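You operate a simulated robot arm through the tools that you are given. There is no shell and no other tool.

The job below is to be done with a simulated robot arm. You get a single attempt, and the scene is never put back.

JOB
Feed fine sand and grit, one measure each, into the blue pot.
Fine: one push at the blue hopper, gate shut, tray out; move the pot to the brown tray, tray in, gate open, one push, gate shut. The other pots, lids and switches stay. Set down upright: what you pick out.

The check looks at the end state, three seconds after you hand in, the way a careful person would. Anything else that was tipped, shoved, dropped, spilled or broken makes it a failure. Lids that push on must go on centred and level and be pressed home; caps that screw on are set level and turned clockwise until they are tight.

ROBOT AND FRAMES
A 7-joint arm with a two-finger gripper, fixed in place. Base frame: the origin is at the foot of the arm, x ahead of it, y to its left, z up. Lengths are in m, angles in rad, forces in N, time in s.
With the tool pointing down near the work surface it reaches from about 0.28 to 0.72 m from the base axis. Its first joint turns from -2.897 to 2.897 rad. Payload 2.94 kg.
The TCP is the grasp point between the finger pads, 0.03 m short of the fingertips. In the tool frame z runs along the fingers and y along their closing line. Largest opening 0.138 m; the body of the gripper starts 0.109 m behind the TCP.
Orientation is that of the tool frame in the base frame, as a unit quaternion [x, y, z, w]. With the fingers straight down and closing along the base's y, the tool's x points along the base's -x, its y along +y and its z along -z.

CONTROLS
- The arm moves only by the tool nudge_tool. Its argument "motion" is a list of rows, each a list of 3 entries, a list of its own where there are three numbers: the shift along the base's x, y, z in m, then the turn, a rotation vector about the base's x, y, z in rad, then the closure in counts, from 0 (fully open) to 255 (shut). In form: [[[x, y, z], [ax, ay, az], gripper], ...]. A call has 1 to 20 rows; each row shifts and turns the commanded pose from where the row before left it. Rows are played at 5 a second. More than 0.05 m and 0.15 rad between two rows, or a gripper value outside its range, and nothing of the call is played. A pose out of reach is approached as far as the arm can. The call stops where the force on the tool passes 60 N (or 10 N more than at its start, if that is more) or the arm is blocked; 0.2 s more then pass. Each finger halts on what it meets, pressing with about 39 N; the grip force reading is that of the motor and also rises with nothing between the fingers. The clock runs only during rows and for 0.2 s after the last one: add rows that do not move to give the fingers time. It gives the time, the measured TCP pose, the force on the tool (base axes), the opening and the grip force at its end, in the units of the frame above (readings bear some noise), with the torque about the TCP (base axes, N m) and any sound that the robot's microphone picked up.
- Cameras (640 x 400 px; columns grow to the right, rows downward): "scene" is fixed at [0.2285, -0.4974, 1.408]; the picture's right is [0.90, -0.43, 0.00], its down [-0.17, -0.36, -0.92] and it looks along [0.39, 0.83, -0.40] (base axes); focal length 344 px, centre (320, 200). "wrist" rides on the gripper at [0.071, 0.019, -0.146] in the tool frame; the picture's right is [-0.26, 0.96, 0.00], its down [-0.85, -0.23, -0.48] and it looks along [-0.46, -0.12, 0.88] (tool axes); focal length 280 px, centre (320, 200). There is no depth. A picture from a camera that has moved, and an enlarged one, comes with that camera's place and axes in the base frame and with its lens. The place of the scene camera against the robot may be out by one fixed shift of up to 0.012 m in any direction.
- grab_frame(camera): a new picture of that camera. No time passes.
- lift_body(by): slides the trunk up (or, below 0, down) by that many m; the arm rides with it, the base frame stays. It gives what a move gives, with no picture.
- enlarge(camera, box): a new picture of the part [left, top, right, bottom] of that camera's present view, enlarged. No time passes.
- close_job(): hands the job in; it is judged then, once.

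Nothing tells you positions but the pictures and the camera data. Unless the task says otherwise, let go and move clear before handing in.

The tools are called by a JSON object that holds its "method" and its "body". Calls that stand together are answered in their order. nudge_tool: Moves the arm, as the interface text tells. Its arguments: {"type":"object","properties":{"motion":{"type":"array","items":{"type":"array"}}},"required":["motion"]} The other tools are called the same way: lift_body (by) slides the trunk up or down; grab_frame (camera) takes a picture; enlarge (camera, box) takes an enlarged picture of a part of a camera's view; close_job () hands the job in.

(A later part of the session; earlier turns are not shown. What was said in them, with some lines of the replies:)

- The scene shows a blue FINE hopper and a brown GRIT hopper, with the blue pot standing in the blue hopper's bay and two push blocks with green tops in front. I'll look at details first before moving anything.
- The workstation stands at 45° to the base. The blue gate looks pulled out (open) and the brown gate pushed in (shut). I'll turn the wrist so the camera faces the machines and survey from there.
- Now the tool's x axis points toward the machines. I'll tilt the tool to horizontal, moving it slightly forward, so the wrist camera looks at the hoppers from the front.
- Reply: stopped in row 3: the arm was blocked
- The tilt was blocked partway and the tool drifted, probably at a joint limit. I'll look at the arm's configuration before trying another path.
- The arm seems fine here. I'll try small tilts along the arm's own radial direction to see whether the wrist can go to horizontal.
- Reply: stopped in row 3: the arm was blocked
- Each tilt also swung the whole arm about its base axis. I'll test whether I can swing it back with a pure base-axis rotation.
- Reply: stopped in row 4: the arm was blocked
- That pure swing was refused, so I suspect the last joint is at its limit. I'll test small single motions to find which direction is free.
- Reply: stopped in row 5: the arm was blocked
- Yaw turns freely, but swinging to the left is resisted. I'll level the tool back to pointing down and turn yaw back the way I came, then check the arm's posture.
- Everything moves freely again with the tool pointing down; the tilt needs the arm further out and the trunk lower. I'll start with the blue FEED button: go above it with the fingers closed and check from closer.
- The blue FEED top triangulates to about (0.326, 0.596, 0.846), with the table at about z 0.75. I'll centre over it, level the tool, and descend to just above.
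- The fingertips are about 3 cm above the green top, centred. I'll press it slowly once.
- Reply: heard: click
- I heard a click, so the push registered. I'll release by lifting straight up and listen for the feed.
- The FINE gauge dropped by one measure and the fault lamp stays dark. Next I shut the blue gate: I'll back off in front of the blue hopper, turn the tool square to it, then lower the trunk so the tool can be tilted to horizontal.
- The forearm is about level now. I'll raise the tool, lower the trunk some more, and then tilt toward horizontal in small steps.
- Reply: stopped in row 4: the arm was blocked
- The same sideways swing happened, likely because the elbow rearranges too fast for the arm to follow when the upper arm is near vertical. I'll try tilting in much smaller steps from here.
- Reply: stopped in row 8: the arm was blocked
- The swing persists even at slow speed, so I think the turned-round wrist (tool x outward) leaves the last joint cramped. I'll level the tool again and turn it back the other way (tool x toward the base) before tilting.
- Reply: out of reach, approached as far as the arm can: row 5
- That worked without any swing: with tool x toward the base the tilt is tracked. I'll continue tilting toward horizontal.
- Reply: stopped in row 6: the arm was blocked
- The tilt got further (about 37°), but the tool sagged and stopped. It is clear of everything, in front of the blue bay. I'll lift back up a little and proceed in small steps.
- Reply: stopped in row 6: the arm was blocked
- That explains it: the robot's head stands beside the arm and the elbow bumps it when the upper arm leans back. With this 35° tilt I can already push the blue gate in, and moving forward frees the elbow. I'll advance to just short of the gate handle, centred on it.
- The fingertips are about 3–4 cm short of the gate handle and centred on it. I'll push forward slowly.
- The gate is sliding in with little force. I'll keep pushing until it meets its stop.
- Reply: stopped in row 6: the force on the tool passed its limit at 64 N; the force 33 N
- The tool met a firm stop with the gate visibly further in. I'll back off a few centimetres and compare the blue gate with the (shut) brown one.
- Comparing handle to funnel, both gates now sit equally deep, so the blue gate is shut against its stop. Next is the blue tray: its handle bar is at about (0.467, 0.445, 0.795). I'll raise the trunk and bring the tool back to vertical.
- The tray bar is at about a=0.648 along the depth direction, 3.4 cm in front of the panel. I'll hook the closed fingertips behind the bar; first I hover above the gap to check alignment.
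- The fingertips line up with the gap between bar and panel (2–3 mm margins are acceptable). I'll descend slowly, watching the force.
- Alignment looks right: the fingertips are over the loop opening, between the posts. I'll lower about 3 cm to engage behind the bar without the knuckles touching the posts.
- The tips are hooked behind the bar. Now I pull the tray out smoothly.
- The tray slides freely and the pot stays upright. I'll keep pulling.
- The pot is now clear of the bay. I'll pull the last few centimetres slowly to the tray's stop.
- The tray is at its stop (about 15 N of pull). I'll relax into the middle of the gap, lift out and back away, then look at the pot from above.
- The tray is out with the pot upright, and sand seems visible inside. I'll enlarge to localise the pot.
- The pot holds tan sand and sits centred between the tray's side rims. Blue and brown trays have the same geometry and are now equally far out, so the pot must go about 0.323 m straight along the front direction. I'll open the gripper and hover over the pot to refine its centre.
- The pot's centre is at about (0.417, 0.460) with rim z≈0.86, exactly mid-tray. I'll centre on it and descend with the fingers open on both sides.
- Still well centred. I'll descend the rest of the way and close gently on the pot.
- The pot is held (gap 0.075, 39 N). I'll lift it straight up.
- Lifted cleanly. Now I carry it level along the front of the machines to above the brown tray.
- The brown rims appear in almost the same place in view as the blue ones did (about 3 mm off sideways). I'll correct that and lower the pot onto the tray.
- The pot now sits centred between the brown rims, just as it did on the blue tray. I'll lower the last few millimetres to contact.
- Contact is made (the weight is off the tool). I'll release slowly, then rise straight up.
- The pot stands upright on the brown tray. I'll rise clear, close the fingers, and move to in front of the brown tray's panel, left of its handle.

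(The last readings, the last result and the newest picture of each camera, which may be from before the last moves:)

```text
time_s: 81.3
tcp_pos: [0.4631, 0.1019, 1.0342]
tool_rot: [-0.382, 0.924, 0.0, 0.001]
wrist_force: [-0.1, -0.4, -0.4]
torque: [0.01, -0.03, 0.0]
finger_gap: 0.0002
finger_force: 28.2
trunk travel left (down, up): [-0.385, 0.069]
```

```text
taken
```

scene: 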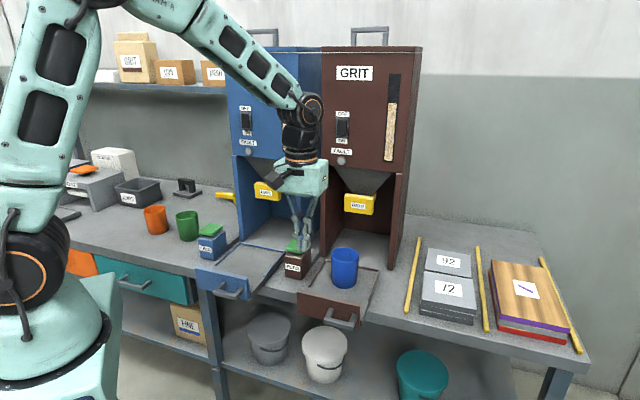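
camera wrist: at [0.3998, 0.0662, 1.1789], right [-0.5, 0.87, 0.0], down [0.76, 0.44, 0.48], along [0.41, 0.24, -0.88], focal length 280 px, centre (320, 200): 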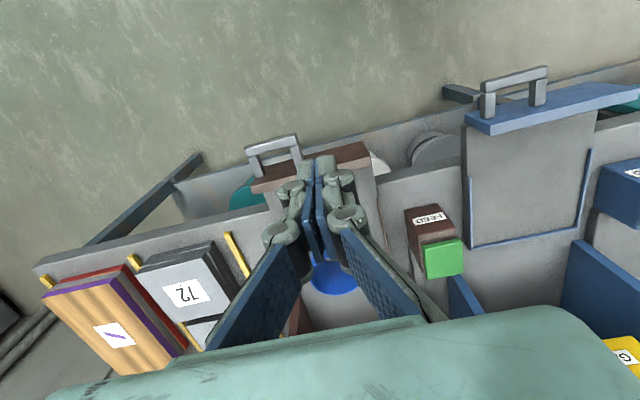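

I see the brown bar at about (0.542, 0.068) as expected; my fingers are left of it. I'll descend in front of the panel while tilting the tool slightly outward to gain reach.

{"method": "nudge_tool", "body": {"motion": [[[0, 0, -0.035], [0.0412, -0.0412, 0], 255], [[0, 0, -0.035], [0.0412, -0.0412, 0], 255], [[0, 0, -0.035], [0.0412, -0.0412, 0], 255], [[0, 0, -0.035], [0.0412, -0.0412, 0], 255], [[0, 0, -0.033], [0.0412, -0.0412, 0], 255], [[0, 0, -0.033], [0.0412, -0.0412, 0], 255], [[0, 0, 0], [0, 0, 0], 255]]}}

{"method": "grab_frame", "body": {"camera": "wrist"}}

{"method": "enlarge", "body": {"camera": "scene", "box": [260, 200, 400, 340]}}

```text
time_s: 82.9
tcp_pos: [0.4622, 0.1004, 0.8241]
tool_rot: [-0.376, 0.91, 0.067, 0.161]
wrist_force: [1.2, 0.5, -0.7]
torque: [-0.01, 0.05, 0.04]
finger_gap: 0.0001
finger_force: 27.5
trunk travel left (down, up): [-0.385, 0.069]
```

```text
taken
camera wrist: at [0.3682, 0.0337, 0.9367], right [-0.51, 0.86, 0.09], down [0.61, 0.28, 0.74], along [0.61, 0.43, -0.67], focal length 280 px, centre (320, 200)
```

wrist: 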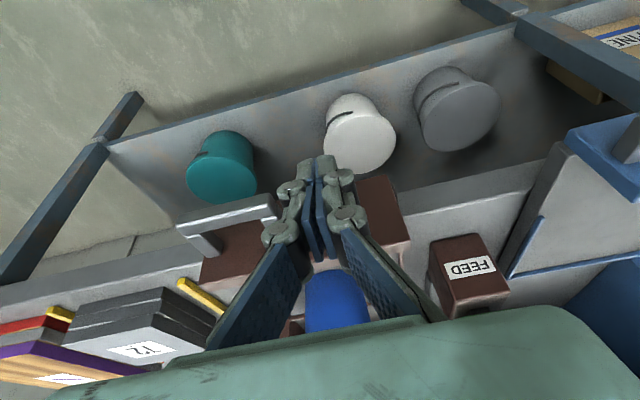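

```text
2.86 times, centred on (330, 270) of scene
camera zoom: at [0.2285, -0.4974, 1.408], right [0.9, -0.43, 0.0], down [-0.17, -0.36, -0.92], along [0.39, 0.83, -0.4], focal length 983 px, centre (291, 0)
```

zoom: 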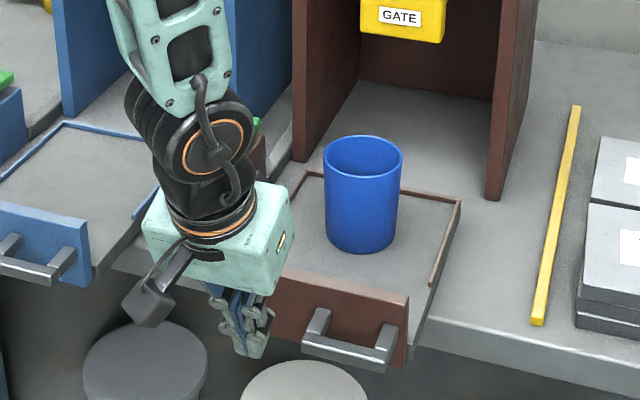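

The fingertips are about 5 cm in front of the brown panel, left of the handle. I'll approach gently and begin pushing the tray in.

{"method": "nudge_tool", "body": {"motion": [[[0.0085, 0.0085, 0], [0, 0, 0], 255], [[0.0085, 0.0085, 0], [0, 0, 0], 255], [[0.006, 0.006, 0], [0, 0, 0], 255], [[0.004, 0.004, 0], [0, 0, 0], 255], [[0.004, 0.004, 0], [0, 0, 0], 255], [[0.004, 0.004, 0], [0, 0, 0], 255], [[0.004, 0.004, 0], [0, 0, 0], 255], [[0.005, 0.005, 0], [0, 0, 0], 255], [[0.006, 0.006, 0], [0, 0, 0], 255], [[0.006, 0.006, 0], [0, 0, 0], 255], [[0.005, 0.005, 0], [0, 0, 0], 255], [[0.003, 0.003, 0], [0, 0, 0], 255]]}}

{"method": "enlarge", "body": {"camera": "scene", "box": [260, 200, 400, 340]}}

```text
time_s: 85.5
tcp_pos: [0.5267, 0.1673, 0.8261]
tool_rot: [-0.376, 0.91, 0.067, 0.16]
wrist_force: [-1.6, -1.0, 0.4]
torque: [-0.04, 0.04, 0.02]
finger_gap: 0.0059
finger_force: 28.4
trunk travel left (down, up): [-0.385, 0.069]
```

```text
2.86 times, centred on (330, 270) of scene
camera zoom: at [0.2285, -0.4974, 1.408], right [0.9, -0.43, 0.0], down [-0.17, -0.36, -0.92], along [0.39, 0.83, -0.4], focal length 983 px, centre (291, 0)
```

zoom: 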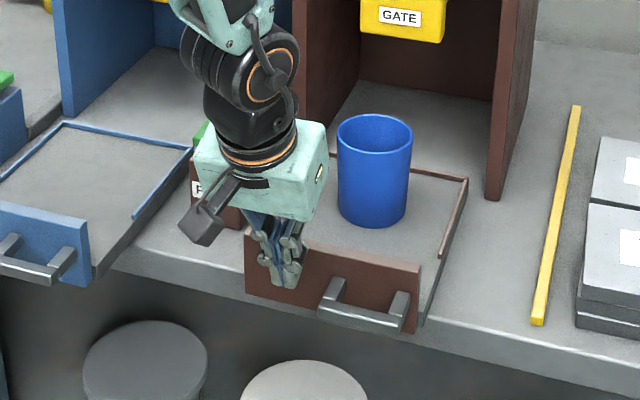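

The tray slides in with about 2 N and the pot is steady. I'll continue.

{"method": "nudge_tool", "body": {"motion": [[[0.004, 0.004, 0], [0, 0, 0], 255], [[0.006, 0.006, 0], [0, 0, 0], 255], [[0.006, 0.006, 0], [0, 0, 0], 255], [[0.006, 0.006, 0], [0, 0, 0], 255], [[0.006, 0.006, 0], [0, 0, 0], 255], [[0.006, 0.006, 0], [0, 0, 0], 255], [[0.006, 0.006, 0], [0, 0, 0], 255], [[0.006, 0.006, 0], [0, 0, 0], 255], [[0.006, 0.006, 0], [0, 0, 0], 255], [[0.006, 0.006, 0], [0, 0, 0], 255], [[0.006, 0.006, 0], [0, 0, 0], 255], [[0.006, 0.006, 0], [0, 0, 0], 255], [[0.006, 0.006, 0], [0, 0, 0], 255], [[0.006, 0.006, 0], [0, 0, 0], 255], [[0.006, 0.006, 0], [0, 0, 0], 255], [[0.005, 0.005, 0], [0, 0, 0], 255], [[0.004, 0.004, 0], [0, 0, 0], 255], [[0.003, 0.003, 0], [0, 0, 0], 255]]}}

{"method": "enlarge", "body": {"camera": "scene", "box": [260, 170, 400, 310]}}

```text
time_s: 89.3
tcp_pos: [0.6277, 0.2651, 0.8266]
tool_rot: [-0.376, 0.91, 0.067, 0.161]
wrist_force: [-1.0, -0.2, -0.3]
torque: [-0.02, 0.02, 0.0]
finger_gap: 0.006
finger_force: 28.4
trunk travel left (down, up): [-0.385, 0.069]
```

```text
2.86 times, centred on (330, 240) of scene
camera zoom: at [0.2285, -0.4974, 1.408], right [0.9, -0.43, 0.0], down [-0.17, -0.36, -0.92], along [0.39, 0.83, -0.4], focal length 983 px, centre (291, 86)
```

zoom: 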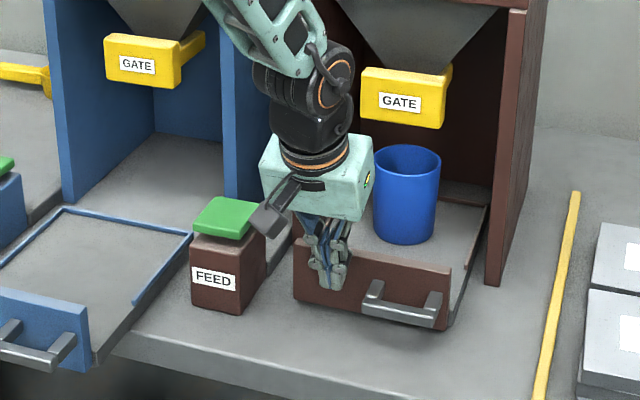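

About 3.5 cm remain. I'll go slowly to the stop.

{"method": "nudge_tool", "body": {"motion": [[[0.003, 0.003, 0], [0, 0, 0], 255], [[0.003, 0.003, 0], [0, 0, 0], 255], [[0.003, 0.003, 0], [0, 0, 0], 255], [[0.003, 0.003, 0], [0, 0, 0], 255], [[0.003, 0.003, 0], [0, 0, 0], 255], [[0.003, 0.003, 0], [0, 0, 0], 255], [[0.002, 0.002, 0], [0, 0, 0], 255], [[0.002, 0.002, 0], [0, 0, 0], 255]]}}

{"method": "enlarge", "body": {"camera": "scene", "box": [260, 170, 400, 310]}}

```text
time_s: 91.1
tcp_pos: [0.6484, 0.2874, 0.8275]
tool_rot: [-0.376, 0.91, 0.066, 0.16]
wrist_force: [-1.2, -0.8, -0.3]
torque: [-0.04, 0.03, -0.01]
finger_gap: 0.0059
finger_force: 28.7
trunk travel left (down, up): [-0.385, 0.069]
```

```text
2.86 times, centred on (330, 240) of scene
camera zoom: at [0.2285, -0.4974, 1.408], right [0.9, -0.43, 0.0], down [-0.17, -0.36, -0.92], along [0.39, 0.83, -0.4], focal length 983 px, centre (291, 86)
```

zoom: 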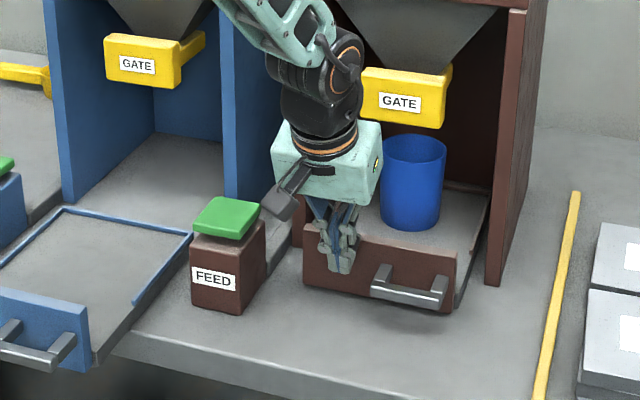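

{"method": "nudge_tool", "body": {"motion": [[[0.002, 0.002, 0], [0, 0, 0], 255], [[0.002, 0.002, 0], [0, 0, 0], 255], [[0.0015, 0.0015, 0], [0, 0, 0], 255], [[0.0015, 0.0015, 0], [0, 0, 0], 255], [[0.0015, 0.0015, 0], [0, 0, 0], 255]]}}

{"method": "enlarge", "body": {"camera": "scene", "box": [260, 170, 400, 310]}}

```text
time_s: 92.3
tcp_pos: [0.6517, 0.2905, 0.8267]
tool_rot: [-0.376, 0.911, 0.065, 0.154]
wrist_force: [-32.9, -34.3, 12.6]
torque: [-0.74, 0.33, -0.03]
finger_gap: 0.006
finger_force: 27.9
trunk travel left (down, up): [-0.385, 0.069]
```

```text
2.86 times, centred on (330, 240) of scene
camera zoom: at [0.2285, -0.4974, 1.408], right [0.9, -0.43, 0.0], down [-0.17, -0.36, -0.92], along [0.39, 0.83, -0.4], focal length 983 px, centre (291, 86)
```

zoom: 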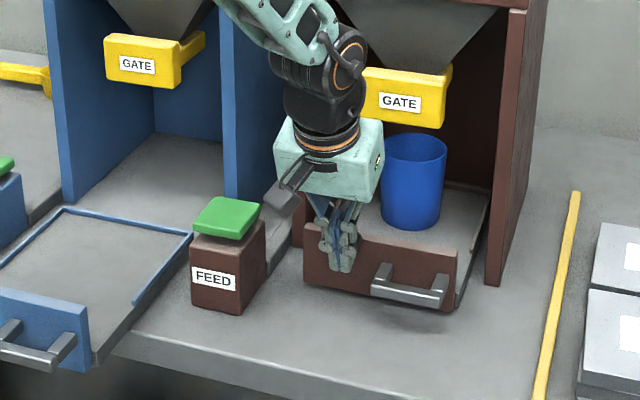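

The tray has met its inner stop (48 N), with the pot upright beneath the brown gate. I'll back off, rise, tilt further and open the gripper to look at the brown gate handle.

{"method": "nudge_tool", "body": {"motion": [[[-0.005, -0.005, 0], [0, 0, 0], 255], [[-0.012, -0.012, 0], [0, 0, 0], 255], [[-0.02, -0.02, 0], [0, 0, 0], 255], [[-0.02, -0.02, 0.01], [0, 0, 0], 255], [[-0.005, -0.005, 0.04], [0.04, -0.04, 0], 255], [[0.0087, -0.0087, 0.04], [0.05, -0.05, 0], 200], [[0.0087, -0.0087, 0.04], [0.05, -0.05, 0], 100], [[0.0087, -0.0087, 0.02], [0.05, -0.05, 0], 30], [[0, 0, 0], [0.05, -0.05, 0], 30], [[0, 0, 0], [0, 0, 0], 30], [[0, 0, 0], [0, 0, 0], 30]]}}

{"method": "grab_frame", "body": {"camera": "wrist"}}

{"method": "grab_frame", "body": {"camera": "scene"}}

```text
time_s: 94.7
tcp_pos: [0.6231, 0.2075, 0.9758]
tool_rot: [-0.36, 0.87, 0.129, 0.312]
wrist_force: [0.0, 0.6, 0.0]
torque: [0.0, 0.06, 0.01]
finger_gap: 0.1218
finger_force: 0.0
trunk travel left (down, up): [-0.385, 0.069]
```

```text
taken
camera wrist: at [0.5054, 0.1188, 1.0434], right [-0.54, 0.83, 0.17], down [0.41, 0.09, 0.91], along [0.73, 0.56, -0.39], focal length 280 px, centre (320, 200)
```

wrist: 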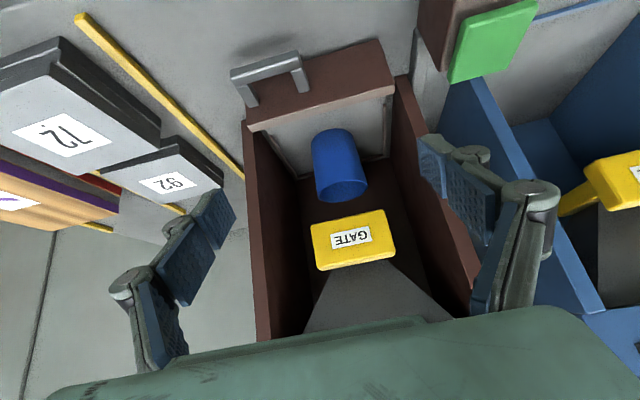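

```text
taken
```

scene: 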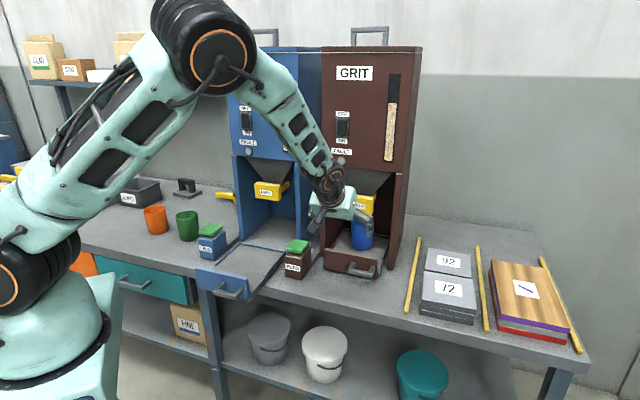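

The brown gate handle is at about b=0.290, a=0.766, z=0.962 and my open fingers straddle that line. I'll centre and approach partway, then check clearances.

{"method": "nudge_tool", "body": {"motion": [[[0.0105, 0.0161, -0.002], [0, 0, 0], 30], [[0.0133, 0.0133, -0.002], [0, 0, 0], 30], [[0.0133, 0.0133, -0.002], [0, 0, 0], 30], [[0.0133, 0.0133, -0.002], [0, 0, 0], 30], [[0.0133, 0.0133, -0.002], [0, 0, 0], 30], [[0.0133, 0.0133, -0.002], [0, 0, 0], 30], [[0, 0, 0], [0, 0, 0], 30]]}}

{"method": "grab_frame", "body": {"camera": "wrist"}}

{"method": "enlarge", "body": {"camera": "scene", "box": [290, 140, 410, 260]}}

```text
time_s: 96.3
tcp_pos: [0.701, 0.291, 0.9645]
tool_rot: [-0.36, 0.87, 0.129, 0.312]
wrist_force: [-0.1, 0.3, 0.1]
torque: [0.0, 0.0, -0.01]
finger_gap: 0.1219
finger_force: 0.2
trunk travel left (down, up): [-0.385, 0.069]
```

```text
taken
camera wrist: at [0.5833, 0.2015, 1.0322], right [-0.54, 0.83, 0.17], down [0.41, 0.09, 0.91], along [0.73, 0.56, -0.39], focal length 280 px, centre (320, 200)
```

wrist: 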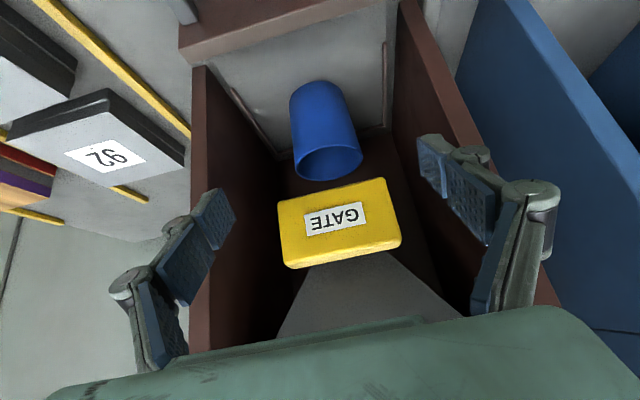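

```text
3.33 times, centred on (350, 200) of scene
camera zoom: at [0.2285, -0.4974, 1.408], right [0.9, -0.43, 0.0], down [-0.17, -0.36, -0.92], along [0.39, 0.83, -0.4], focal length 1147 px, centre (220, 200)
```

zoom: 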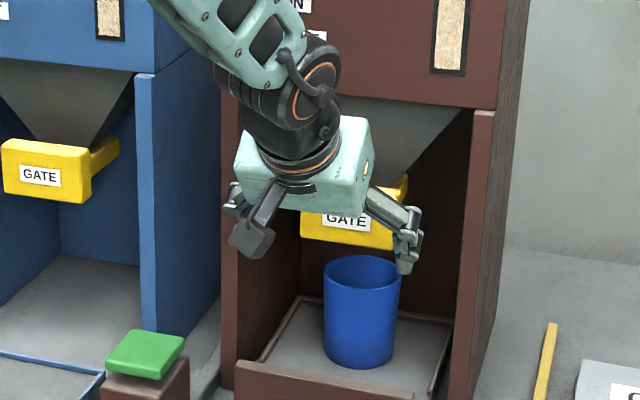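

Clearances look fine: about 1 cm on each side of the handle, more to the panels. I'll advance to straddle the handle.

{"method": "nudge_tool", "body": {"motion": [[[0.0055, 0.0075, 0], [0, 0, 0], 30], [[0.0065, 0.0065, 0], [0, 0, 0], 30], [[0.0065, 0.0065, 0], [0, 0, 0], 30], [[0.0065, 0.0065, 0], [0, 0, 0], 30], [[0.0065, 0.0065, 0], [0, 0, 0], 30], [[0.0065, 0.0065, -0.001], [0, 0, 0], 30], [[0.0065, 0.0065, -0.001], [0, 0, 0], 30], [[0.0065, 0.0065, 0], [0, 0, 0], 30], [[0, 0, 0], [0, 0, 0], 30]]}}

{"method": "grab_frame", "body": {"camera": "wrist"}}

{"method": "enlarge", "body": {"camera": "scene", "box": [290, 140, 410, 260]}}

```text
time_s: 98.3
tcp_pos: [0.7497, 0.3458, 0.962]
tool_rot: [-0.361, 0.87, 0.13, 0.31]
wrist_force: [0.3, 0.4, -0.1]
torque: [0.0, 0.03, 0.0]
finger_gap: 0.1215
finger_force: 0.0
trunk travel left (down, up): [-0.385, 0.069]
```

```text
taken
camera wrist: at [0.633, 0.2552, 1.0299], right [-0.54, 0.83, 0.17], down [0.41, 0.09, 0.91], along [0.73, 0.56, -0.39], focal length 280 px, centre (320, 200)
```

wrist: 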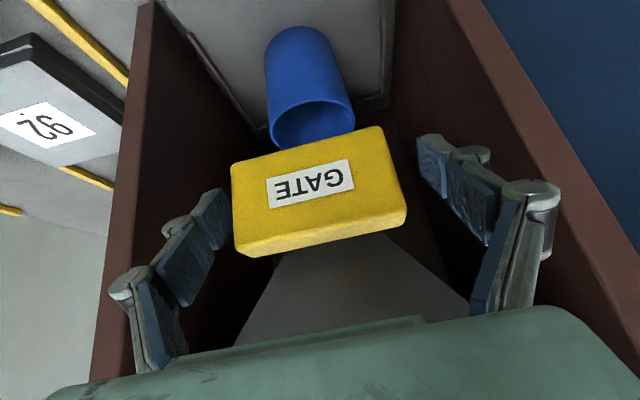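

```text
3.33 times, centred on (350, 200) of scene
camera zoom: at [0.2285, -0.4974, 1.408], right [0.9, -0.43, 0.0], down [-0.17, -0.36, -0.92], along [0.39, 0.83, -0.4], focal length 1147 px, centre (220, 200)
```

zoom: 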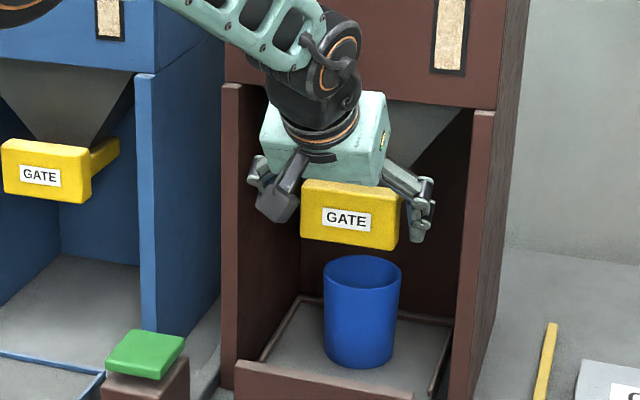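

I'm straddling the handle with the pads overlapping its sides. I'll shift 3 mm to centre and close on it.

{"method": "nudge_tool", "body": {"motion": [[[0.0021, -0.0021, 0], [0, 0, 0], 30], [[0, 0, 0], [0, 0, 0], 60], [[0, 0, 0], [0, 0, 0], 80], [[0, 0, 0], [0, 0, 0], 100], [[0, 0, 0], [0, 0, 0], 120], [[0, 0, 0], [0, 0, 0], 120]]}}

{"method": "grab_frame", "body": {"camera": "wrist"}}

```text
time_s: 99.7
tcp_pos: [0.7532, 0.3421, 0.963]
tool_rot: [-0.36, 0.87, 0.129, 0.311]
wrist_force: [-0.3, -0.5, -0.6]
torque: [0.06, 0.09, 0.05]
finger_gap: 0.0915
finger_force: 44.6
trunk travel left (down, up): [-0.385, 0.069]
```

```text
taken
camera wrist: at [0.6351, 0.2526, 1.0297], right [-0.54, 0.83, 0.17], down [0.41, 0.09, 0.91], along [0.73, 0.56, -0.39], focal length 280 px, centre (320, 200)
```

wrist: 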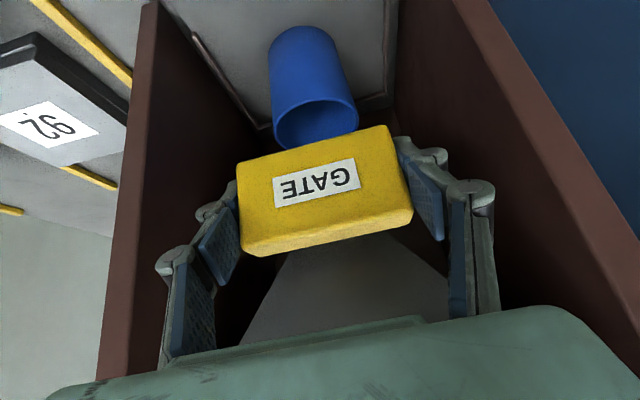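

The handle is held (gap 0.0915, 45 N). I'll pull the gate straight out in small steps.

{"method": "nudge_tool", "body": {"motion": [[[-0.003, -0.003, 0], [0, 0, 0], 120], [[-0.003, -0.003, 0], [0, 0, 0], 120], [[-0.003, -0.003, 0], [0, 0, 0], 120], [[-0.003, -0.003, 0], [0, 0, 0], 120], [[-0.003, -0.003, 0], [0, 0, 0], 120], [[-0.003, -0.003, 0], [0, 0, 0], 120], [[-0.003, -0.003, 0], [0, 0, 0], 120]]}}

{"method": "enlarge", "body": {"camera": "scene", "box": [290, 140, 410, 260]}}

```text
time_s: 101.3
tcp_pos: [0.7315, 0.3205, 0.9632]
tool_rot: [-0.36, 0.87, 0.129, 0.311]
wrist_force: [0.4, 0.5, -1.9]
torque: [0.52, -0.39, 0.12]
finger_gap: 0.0915
finger_force: 44.2
trunk travel left (down, up): [-0.385, 0.069]
```

```text
3.33 times, centred on (350, 200) of scene
camera zoom: at [0.2285, -0.4974, 1.408], right [0.9, -0.43, 0.0], down [-0.17, -0.36, -0.92], along [0.39, 0.83, -0.4], focal length 1147 px, centre (220, 200)
```

zoom: 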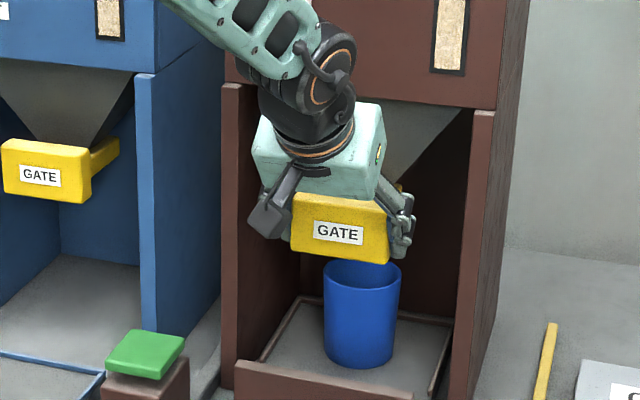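

The gate is coming out with it. I'll continue to the open stop.

{"method": "nudge_tool", "body": {"motion": [[[-0.002, -0.002, 0], [0, 0, 0], 120], [[-0.002, -0.002, 0], [0, 0, 0], 120], [[-0.002, -0.002, 0], [0, 0, 0], 120], [[-0.0015, -0.0015, 0], [0, 0, 0], 120]]}}

```text
time_s: 102.3
tcp_pos: [0.7223, 0.3131, 0.9624]
tool_rot: [-0.36, 0.87, 0.129, 0.312]
wrist_force: [1.1, -0.9, -0.8]
torque: [0.13, 0.43, 0.47]
finger_gap: 0.0913
finger_force: 45.0
trunk travel left (down, up): [-0.385, 0.069]
```

{"method": "nudge_tool", "body": {"motion": [[[-0.0015, -0.0015, 0], [0, 0, 0], 120], [[-0.0015, -0.0015, 0], [0, 0, 0], 120], [[-0.0015, -0.0015, 0], [0, 0, 0], 120], [[0, 0, 0], [0, 0, 0], 120]]}}

{"method": "enlarge", "body": {"camera": "scene", "box": [290, 140, 410, 260]}}

```text
time_s: 103.3
tcp_pos: [0.7195, 0.31, 0.9633]
tool_rot: [-0.36, 0.869, 0.131, 0.312]
wrist_force: [12.4, 9.2, -4.6]
torque: [0.16, -0.4, -0.06]
finger_gap: 0.0913
finger_force: 45.0
trunk travel left (down, up): [-0.385, 0.069]
```

```text
3.33 times, centred on (350, 200) of scene
camera zoom: at [0.2285, -0.4974, 1.408], right [0.9, -0.43, 0.0], down [-0.17, -0.36, -0.92], along [0.39, 0.83, -0.4], focal length 1147 px, centre (220, 200)
```

zoom: 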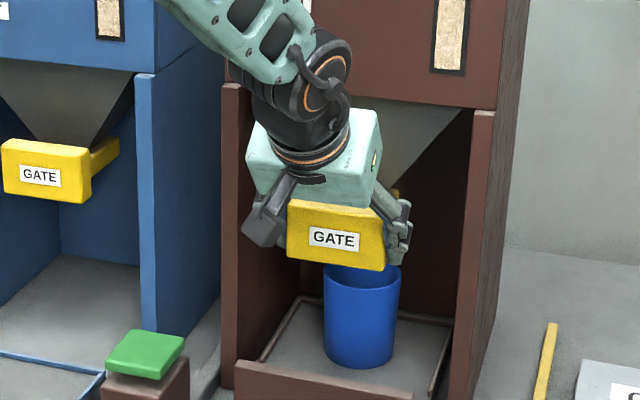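

The gate is at its open stop (about 16 N). I'll release, back straight away, and rise.

{"method": "nudge_tool", "body": {"motion": [[[0.001, 0.001, 0], [0, 0, 0], 100], [[0, 0, 0], [0, 0, 0], 70], [[0, 0, 0], [0, 0, 0], 30], [[0, 0, 0], [0, 0, 0], 20], [[0, 0, 0], [0, 0, 0], 20], [[-0.01, -0.01, 0], [0, 0, 0], 20], [[-0.02, -0.02, 0], [0, 0, 0], 20], [[-0.02, -0.02, 0], [0, 0, 0], 20], [[-0.02, -0.02, 0], [0, 0, 0], 20], [[0, 0, 0.03], [0, 0, 0], 20], [[0, 0, 0], [0, 0, 0], 20]]}}

{"method": "grab_frame", "body": {"camera": "wrist"}}

{"method": "enlarge", "body": {"camera": "scene", "box": [290, 140, 410, 260]}}

```text
time_s: 105.7
tcp_pos: [0.6506, 0.2398, 0.9944]
tool_rot: [-0.36, 0.87, 0.13, 0.311]
wrist_force: [0.2, 1.8, -0.2]
torque: [0.04, -0.02, -0.03]
finger_gap: 0.127
finger_force: 0.0
trunk travel left (down, up): [-0.385, 0.069]
```

```text
taken
camera wrist: at [0.5328, 0.1508, 1.0613], right [-0.54, 0.83, 0.17], down [0.41, 0.09, 0.91], along [0.73, 0.56, -0.39], focal length 280 px, centre (320, 200)
```

wrist: 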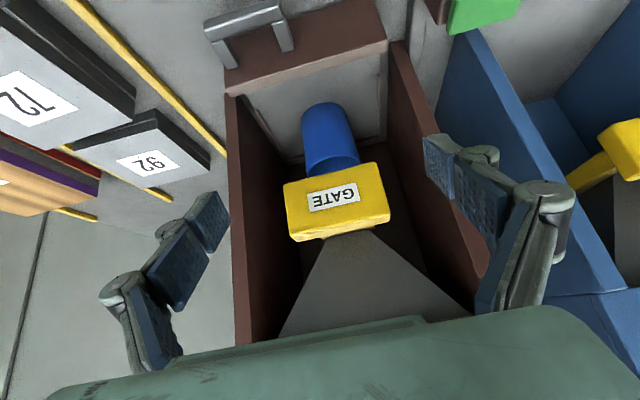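

```text
3.33 times, centred on (350, 200) of scene
camera zoom: at [0.2285, -0.4974, 1.408], right [0.9, -0.43, 0.0], down [-0.17, -0.36, -0.92], along [0.39, 0.83, -0.4], focal length 1147 px, centre (220, 200)
```

zoom: 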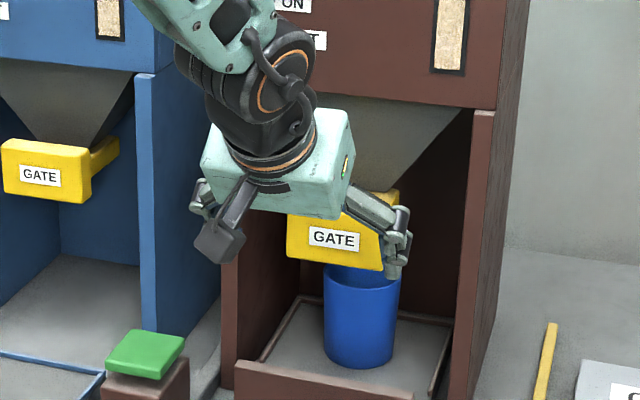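

The brown gate stays open and the pot sits under it. Now the brown FEED button at about (0.554, 0.371): I'll close the fingers, return the tool to vertical and hover above it.

{"method": "nudge_tool", "body": {"motion": [[[-0.0193, 0.0262, 0], [-0.0972, 0.0972, 0], 255], [[-0.0193, 0.0262, 0], [-0.0972, 0.0972, 0], 255], [[-0.0193, 0.0262, 0], [-0.0972, 0.0972, 0], 255], [[-0.0193, 0.0262, 0], [-0.0972, 0.0972, 0], 255], [[-0.0193, 0.0262, 0], [-0.0972, 0.0972, 0], 255], [[0, 0, -0.02], [0, 0, 0], 255], [[0, 0, -0.02], [0, 0, 0], 255], [[0, 0, 0], [0, 0, 0], 255]]}}

{"method": "grab_frame", "body": {"camera": "wrist"}}

{"method": "enlarge", "body": {"camera": "scene", "box": [230, 170, 390, 290]}}

```text
time_s: 107.5
tcp_pos: [0.5538, 0.3702, 0.9522]
tool_rot: [-0.382, 0.924, -0.001, 0.0]
wrist_force: [0.3, 0.3, -0.5]
torque: [-0.03, -0.03, 0.0]
finger_gap: 0.0001
finger_force: 28.2
trunk travel left (down, up): [-0.385, 0.069]
```

```text
taken
camera wrist: at [0.4905, 0.3349, 1.0979], right [-0.5, 0.87, 0.0], down [0.76, 0.44, 0.48], along [0.41, 0.24, -0.88], focal length 280 px, centre (320, 200)
```

wrist: 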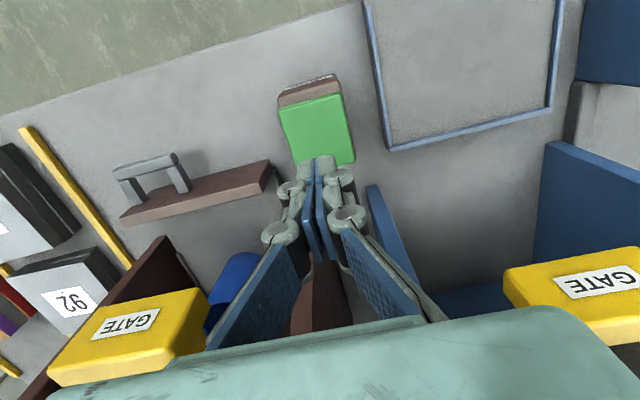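

```text
3.33 times, centred on (310, 230) of scene
camera zoom: at [0.2285, -0.4974, 1.408], right [0.9, -0.43, 0.0], down [-0.17, -0.36, -0.92], along [0.39, 0.83, -0.4], focal length 1147 px, centre (353, 100)
```

zoom: 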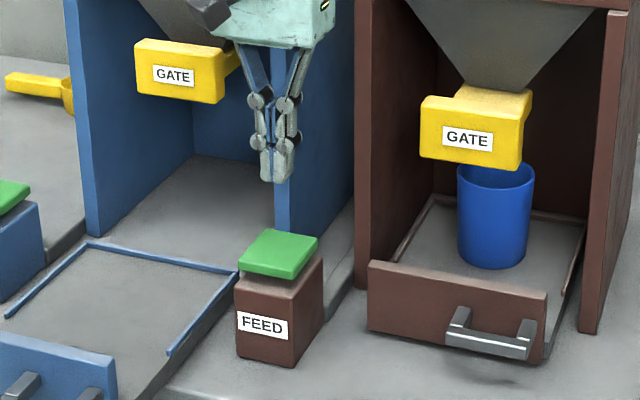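

The button centre is about 5 mm toward the robot from under the tips; I'll correct and press it once, to the same depth that clicked on the blue one.

{"method": "nudge_tool", "body": {"motion": [[[-0.003, -0.003, -0.025], [0, 0, 0], 255], [[0, 0, -0.025], [0, 0, 0], 255], [[0, 0, -0.01], [0, 0, 0], 255], [[0, 0, -0.006], [0, 0, 0], 255], [[0, 0, -0.004], [0, 0, 0], 255], [[0, 0, -0.004], [0, 0, 0], 255], [[0, 0, -0.003], [0, 0, 0], 255], [[0, 0, -0.003], [0, 0, 0], 255]]}}

```text
time_s: 109.3
tcp_pos: [0.5496, 0.3663, 0.8748]
tool_rot: [-0.382, 0.924, 0.0, 0.001]
wrist_force: [-0.6, -0.5, 3.0]
torque: [0.0, -0.03, 0.01]
finger_gap: 0.0062
finger_force: 28.3
trunk travel left (down, up): [-0.385, 0.069]
heard: click
```

The click came again. I'll release straight up and wait for the measure to fall.

{"method": "nudge_tool", "body": {"motion": [[[0, 0, 0.015], [0, 0, 0], 255], [[0, 0, 0.03], [0, 0, 0], 255], [[0, 0, 0.04], [0, 0, 0], 255], [[0, 0, 0.03], [0, 0, 0], 255], [[0, 0, 0], [0, 0, 0], 255], [[0, 0, 0], [0, 0, 0], 255], [[0, 0, 0], [0, 0, 0], 255], [[0, 0, 0], [0, 0, 0], 255], [[0, 0, 0], [0, 0, 0], 255], [[0, 0, 0], [0, 0, 0], 255], [[0, 0, 0], [0, 0, 0], 255], [[0, 0, 0], [0, 0, 0], 255]]}}

{"method": "enlarge", "body": {"camera": "scene", "box": [210, 20, 420, 180]}}

{"method": "enlarge", "body": {"camera": "scene", "box": [230, 170, 390, 290]}}

```text
time_s: 111.9
tcp_pos: [0.5507, 0.3669, 0.9876]
tool_rot: [-0.382, 0.924, 0.0, 0.0]
wrist_force: [0.7, 0.2, 0.7]
torque: [0.0, 0.0, -0.04]
finger_gap: 0.0002
finger_force: 28.1
trunk travel left (down, up): [-0.385, 0.069]
```

```text
2.50 times, centred on (315, 100) of scene
camera zoom: at [0.2285, -0.4974, 1.408], right [0.9, -0.43, 0.0], down [-0.17, -0.36, -0.92], along [0.39, 0.83, -0.4], focal length 860 px, centre (332, 450)
```

zoom: 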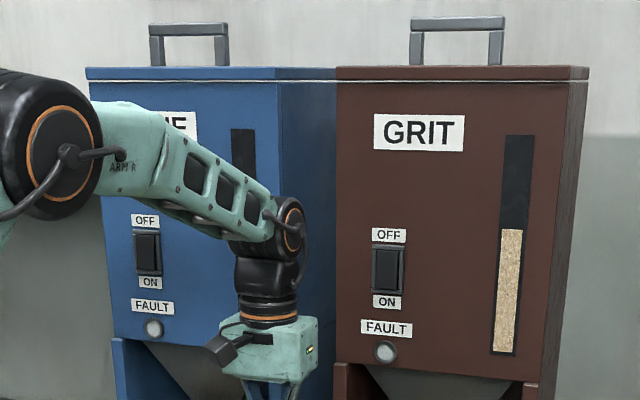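

```text
3.33 times, centred on (310, 230) of scene
camera zoom: at [0.2285, -0.4974, 1.408], right [0.9, -0.43, 0.0], down [-0.17, -0.36, -0.92], along [0.39, 0.83, -0.4], focal length 1147 px, centre (353, 100)
```

zoom: 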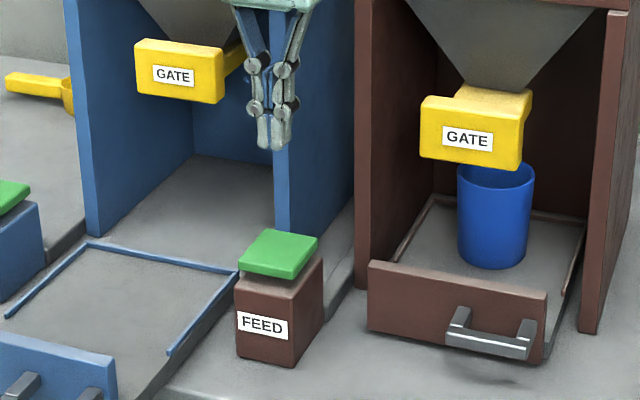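

The GRIT gauge dropped by one measure, no fault lamp, no spill. Now I shut the brown gate: move in front of its handle with closed fingers, tilting as before.

{"method": "nudge_tool", "body": {"motion": [[[0.0177, -0.0198, 0.002], [0.0707, -0.0707, 0], 255], [[0.0177, -0.0198, 0], [0.0707, -0.0707, 0], 255], [[0.0177, -0.0198, 0], [0.0707, -0.0707, 0], 255], [[0.0177, -0.0198, 0], [0.0707, -0.0707, 0], 255], [[0.0177, -0.0198, 0], [0.0707, -0.0707, 0], 255], [[0.0177, -0.0198, 0], [0.0707, -0.0707, 0], 255], [[0, 0, 0], [0, 0, 0], 255]]}}

{"method": "grab_frame", "body": {"camera": "wrist"}}

{"method": "enlarge", "body": {"camera": "scene", "box": [290, 140, 410, 260]}}

```text
time_s: 113.5
tcp_pos: [0.656, 0.2471, 0.9896]
tool_rot: [-0.366, 0.882, 0.114, 0.274]
wrist_force: [0.6, 0.1, 0.1]
torque: [0.01, -0.01, -0.03]
finger_gap: 0.0
finger_force: 28.3
trunk travel left (down, up): [-0.385, 0.069]
```

```text
taken
camera wrist: at [0.5433, 0.1622, 1.0689], right [-0.53, 0.84, 0.15], down [0.47, 0.14, 0.87], along [0.71, 0.53, -0.47], focal length 280 px, centre (320, 200)
```

wrist: 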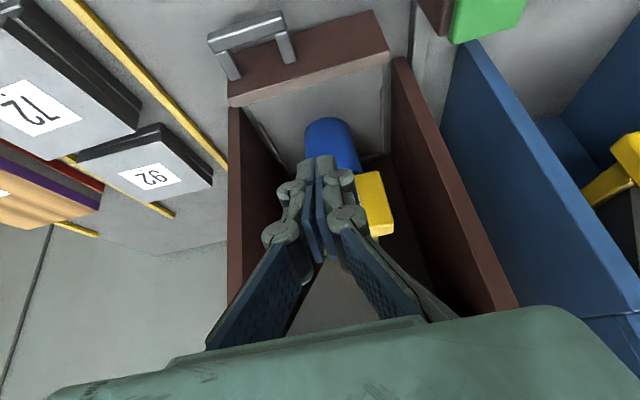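

```text
3.33 times, centred on (350, 200) of scene
camera zoom: at [0.2285, -0.4974, 1.408], right [0.9, -0.43, 0.0], down [-0.17, -0.36, -0.92], along [0.39, 0.83, -0.4], focal length 1147 px, centre (220, 200)
```

zoom: 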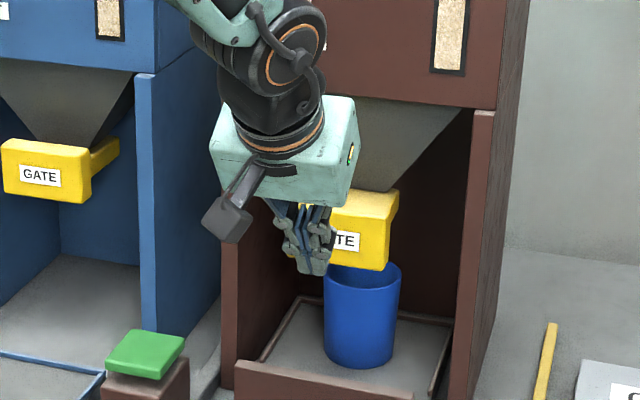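

Fingertips are centred on the brown handle about 5 cm away. I'll push it in.

{"method": "nudge_tool", "body": {"motion": [[[0.006, 0.006, -0.0005], [0, 0, 0], 255], [[0.006, 0.006, -0.0005], [0, 0, 0], 255], [[0.006, 0.006, -0.0005], [0, 0, 0], 255], [[0.006, 0.006, 0], [0, 0, 0], 255], [[0.005, 0.005, 0], [0, 0, 0], 255], [[0.004, 0.004, 0], [0, 0, 0], 255], [[0.004, 0.004, 0], [0, 0, 0], 255], [[0.0045, 0.0045, 0], [0, 0, 0], 255], [[0.0045, 0.0045, 0], [0, 0, 0], 255], [[0.0045, 0.0045, 0], [0, 0, 0], 255], [[0.0045, 0.0045, 0], [0, 0, 0], 255], [[0.0045, 0.0045, 0], [0, 0, 0], 255], [[0.003, 0.003, 0], [0, 0, 0], 255]]}}

{"method": "enlarge", "body": {"camera": "scene", "box": [290, 140, 410, 260]}}

```text
time_s: 116.3
tcp_pos: [0.718, 0.312, 0.9887]
tool_rot: [-0.366, 0.882, 0.114, 0.272]
wrist_force: [-1.0, -1.4, 0.8]
torque: [-0.01, 0.0, -0.01]
finger_gap: 0.0061
finger_force: 28.6
trunk travel left (down, up): [-0.385, 0.069]
```

```text
3.33 times, centred on (350, 200) of scene
camera zoom: at [0.2285, -0.4974, 1.408], right [0.9, -0.43, 0.0], down [-0.17, -0.36, -0.92], along [0.39, 0.83, -0.4], focal length 1147 px, centre (220, 200)
```

zoom: 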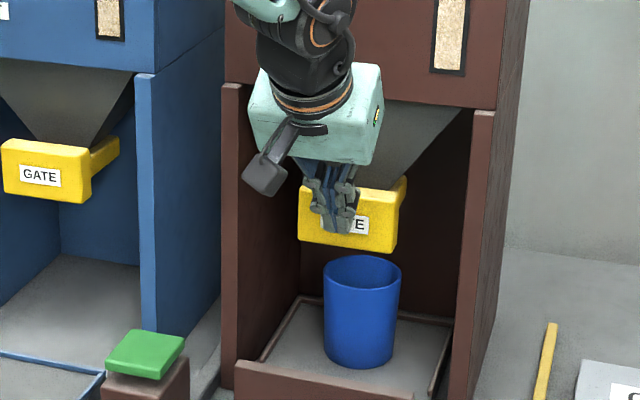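

{"method": "nudge_tool", "body": {"motion": [[[0.002, 0.002, 0], [0, 0, 0], 255], [[0.002, 0.002, 0], [0, 0, 0], 255], [[0.002, 0.002, 0], [0, 0, 0], 255], [[0.0015, 0.0015, 0], [0, 0, 0], 255], [[0.0015, 0.0015, 0], [0, 0, 0], 255]]}}

{"method": "enlarge", "body": {"camera": "scene", "box": [290, 140, 410, 260]}}

```text
time_s: 117.5
tcp_pos: [0.7257, 0.3167, 0.9878]
tool_rot: [-0.366, 0.883, 0.112, 0.271]
wrist_force: [-25.4, -21.2, 4.5]
torque: [-0.32, 0.24, 0.08]
finger_gap: 0.006
finger_force: 28.3
trunk travel left (down, up): [-0.385, 0.069]
```

```text
3.33 times, centred on (350, 200) of scene
camera zoom: at [0.2285, -0.4974, 1.408], right [0.9, -0.43, 0.0], down [-0.17, -0.36, -0.92], along [0.39, 0.83, -0.4], focal length 1147 px, centre (220, 200)
```

zoom: 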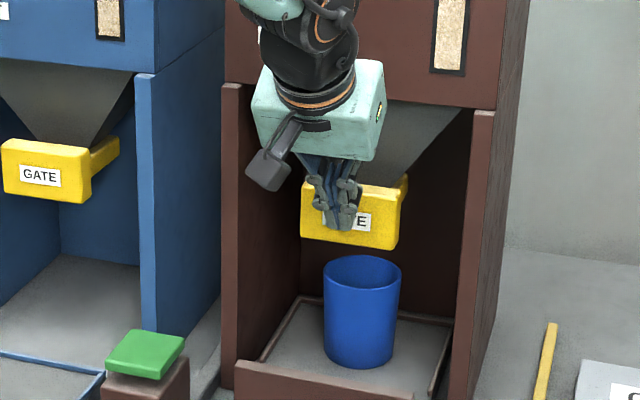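

The gate met its stop at the same depth as the blue one. I'll back off and rise clear, then verify everything.

{"method": "nudge_tool", "body": {"motion": [[[-0.005, -0.005, 0], [0, 0, 0], 255], [[-0.012, -0.012, 0], [0, 0, 0], 255], [[-0.02, -0.02, 0], [0, 0, 0], 255], [[-0.025, -0.025, 0], [0, 0, 0], 255], [[-0.025, -0.025, 0.02], [0, 0, 0], 255], [[-0.025, -0.025, 0.03], [-0.05, 0.05, 0], 255], [[-0.025, -0.025, 0.03], [-0.07, 0.07, 0], 255], [[-0.01, -0.01, 0.04], [-0.07, 0.07, 0], 255], [[0, 0, 0.04], [-0.07, 0.07, 0], 255], [[0, 0, 0], [0, 0, 0], 255]]}}

{"method": "grab_frame", "body": {"camera": "scene"}}

{"method": "grab_frame", "body": {"camera": "wrist"}}

```text
time_s: 119.7
tcp_pos: [0.5816, 0.1738, 1.1476]
tool_rot: [-0.379, 0.918, 0.045, 0.107]
wrist_force: [0.7, -1.2, 0.8]
torque: [0.02, -0.02, 0.06]
finger_gap: 0.0
finger_force: 28.3
trunk travel left (down, up): [-0.385, 0.069]
```

```text
taken
```

scene: 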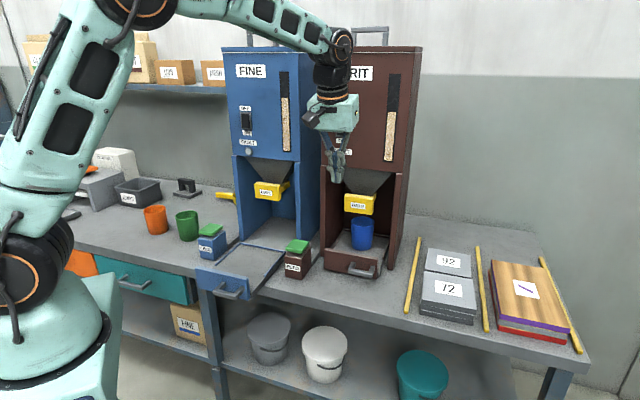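

```text
taken
camera wrist: at [0.4955, 0.1162, 1.2734], right [-0.5, 0.86, 0.06], down [0.67, 0.34, 0.66], along [0.55, 0.37, -0.75], focal length 280 px, centre (320, 200)
```

wrist: 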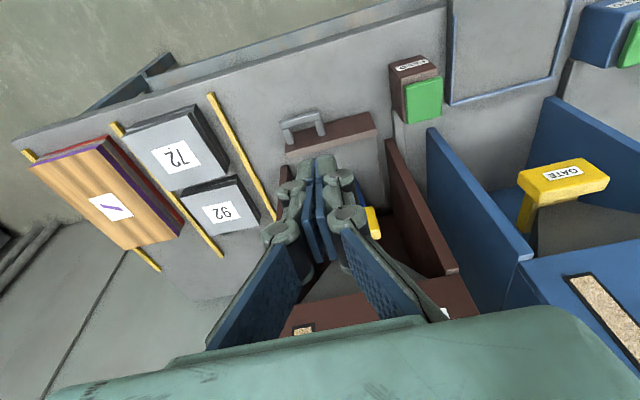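

{"method": "enlarge", "body": {"camera": "scene", "box": [300, 160, 420, 290]}}

{"method": "enlarge", "body": {"camera": "scene", "box": [130, 150, 330, 310]}}

{"method": "enlarge", "body": {"camera": "scene", "box": [210, 20, 420, 180]}}

```text
3.08 times, centred on (360, 225) of scene
camera zoom: at [0.2285, -0.4974, 1.408], right [0.9, -0.43, 0.0], down [-0.17, -0.36, -0.92], along [0.39, 0.83, -0.4], focal length 1059 px, centre (197, 123)
```

zoom: 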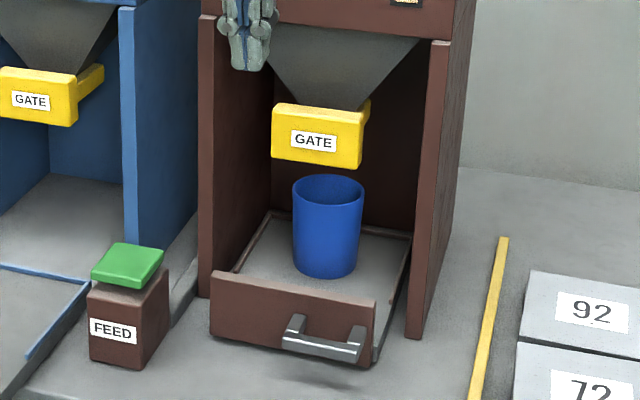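

```text
2.50 times, centred on (230, 230) of scene
camera zoom: at [0.2285, -0.4974, 1.408], right [0.9, -0.43, 0.0], down [-0.17, -0.36, -0.92], along [0.39, 0.83, -0.4], focal length 860 px, centre (545, 125)
```

zoom: 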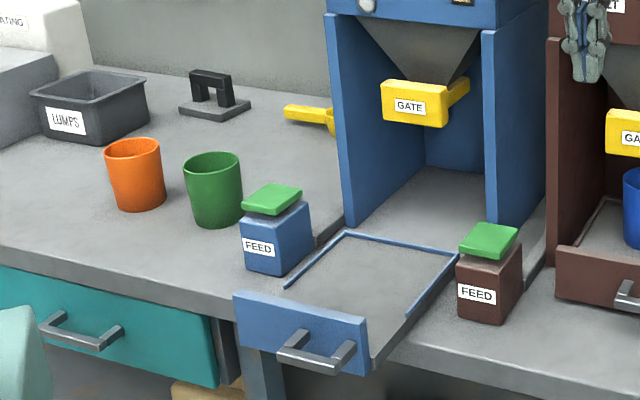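

```text
2.50 times, centred on (315, 100) of scene
camera zoom: at [0.2285, -0.4974, 1.408], right [0.9, -0.43, 0.0], down [-0.17, -0.36, -0.92], along [0.39, 0.83, -0.4], focal length 860 px, centre (332, 450)
```

zoom: 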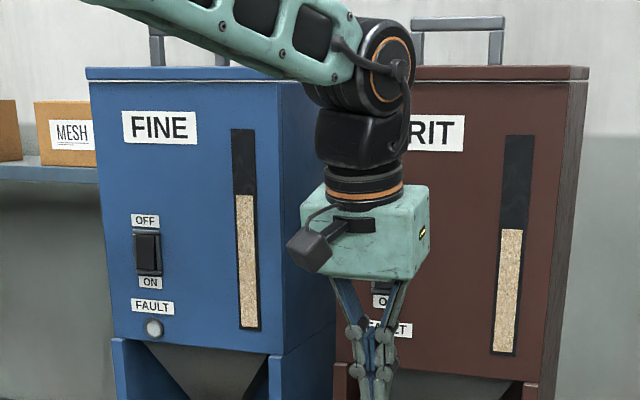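

Both gates look shut, the blue tray is out, the brown tray is in, and the pot is upright. I'll check closely for any spilled grit around the pot.

{"method": "enlarge", "body": {"camera": "scene", "box": [325, 205, 395, 265]}}

{"method": "enlarge", "body": {"camera": "scene", "box": [220, 165, 300, 260]}}

```text
6.67 times, centred on (360, 235) of scene
camera zoom: at [0.2285, -0.4974, 1.408], right [0.9, -0.43, 0.0], down [-0.17, -0.36, -0.92], along [0.39, 0.83, -0.4], focal length 2295 px, centre (53, -33)
```

zoom: 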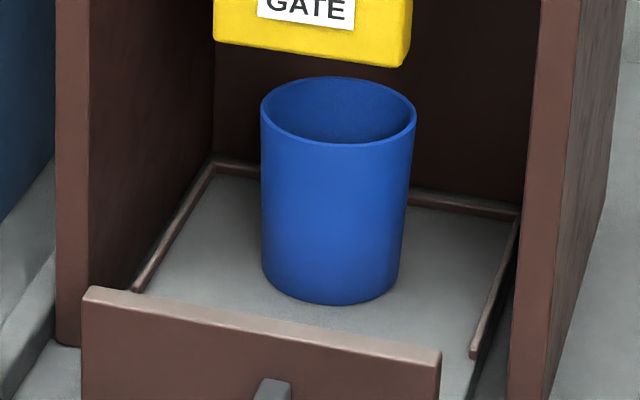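

```text
4.21 times, centred on (260, 212) of scene
camera zoom: at [0.2285, -0.4974, 1.408], right [0.9, -0.43, 0.0], down [-0.17, -0.36, -0.92], along [0.39, 0.83, -0.4], focal length 1449 px, centre (573, 147)
```

zoom: 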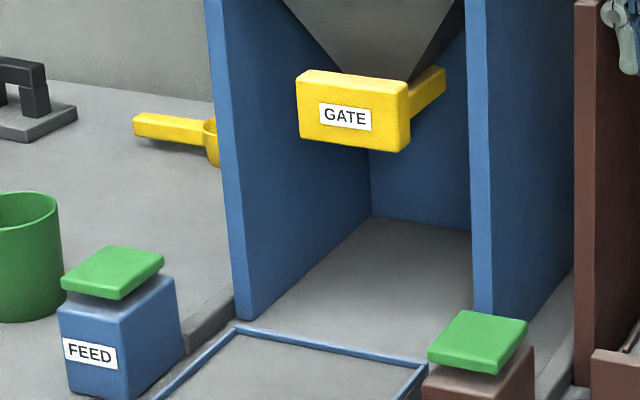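

No spill anywhere. The blue gate is shut with its tray out, and the brown tray is in with its gate shut. The pot is upright under the brown hopper, each gauge has dropped by one measure, and the arm is clear, so I'm handing in.

{"method": "close_job", "body": {}}

```text
The job is handed in.
```

I fed one measure of fine sand and one of grit into the blue pot and handed the job in; I have no verdict from the check yet.

- **Fine sand:** I pushed the blue FEED button once and heard it click. The FINE gauge dropped, and I saw sand in the pot. The blue gate is shut and the blue tray is out against its stop.
- **Grit:** I moved the pot to the middle of the brown tray, pushed the tray in and pulled the gate open. I pushed the brown FEED button once and heard it click, then shut the gate. The GRIT gauge dropped. I couldn't see down into the pot after this push, so I'm going by the gauge and the clean tray that the grit went in.
- **End state:** The pot stands upright under the brown hopper. Neither fault lamp lit while I was checking, and I saw no spill. I didn't touch the other pots, lids or switches.
- **Trial moves:** Early on, the arm stopped several times while I was tilting the tool, because the elbow seems to hit the robot's own head. Nothing on the bench was touched during those moves.
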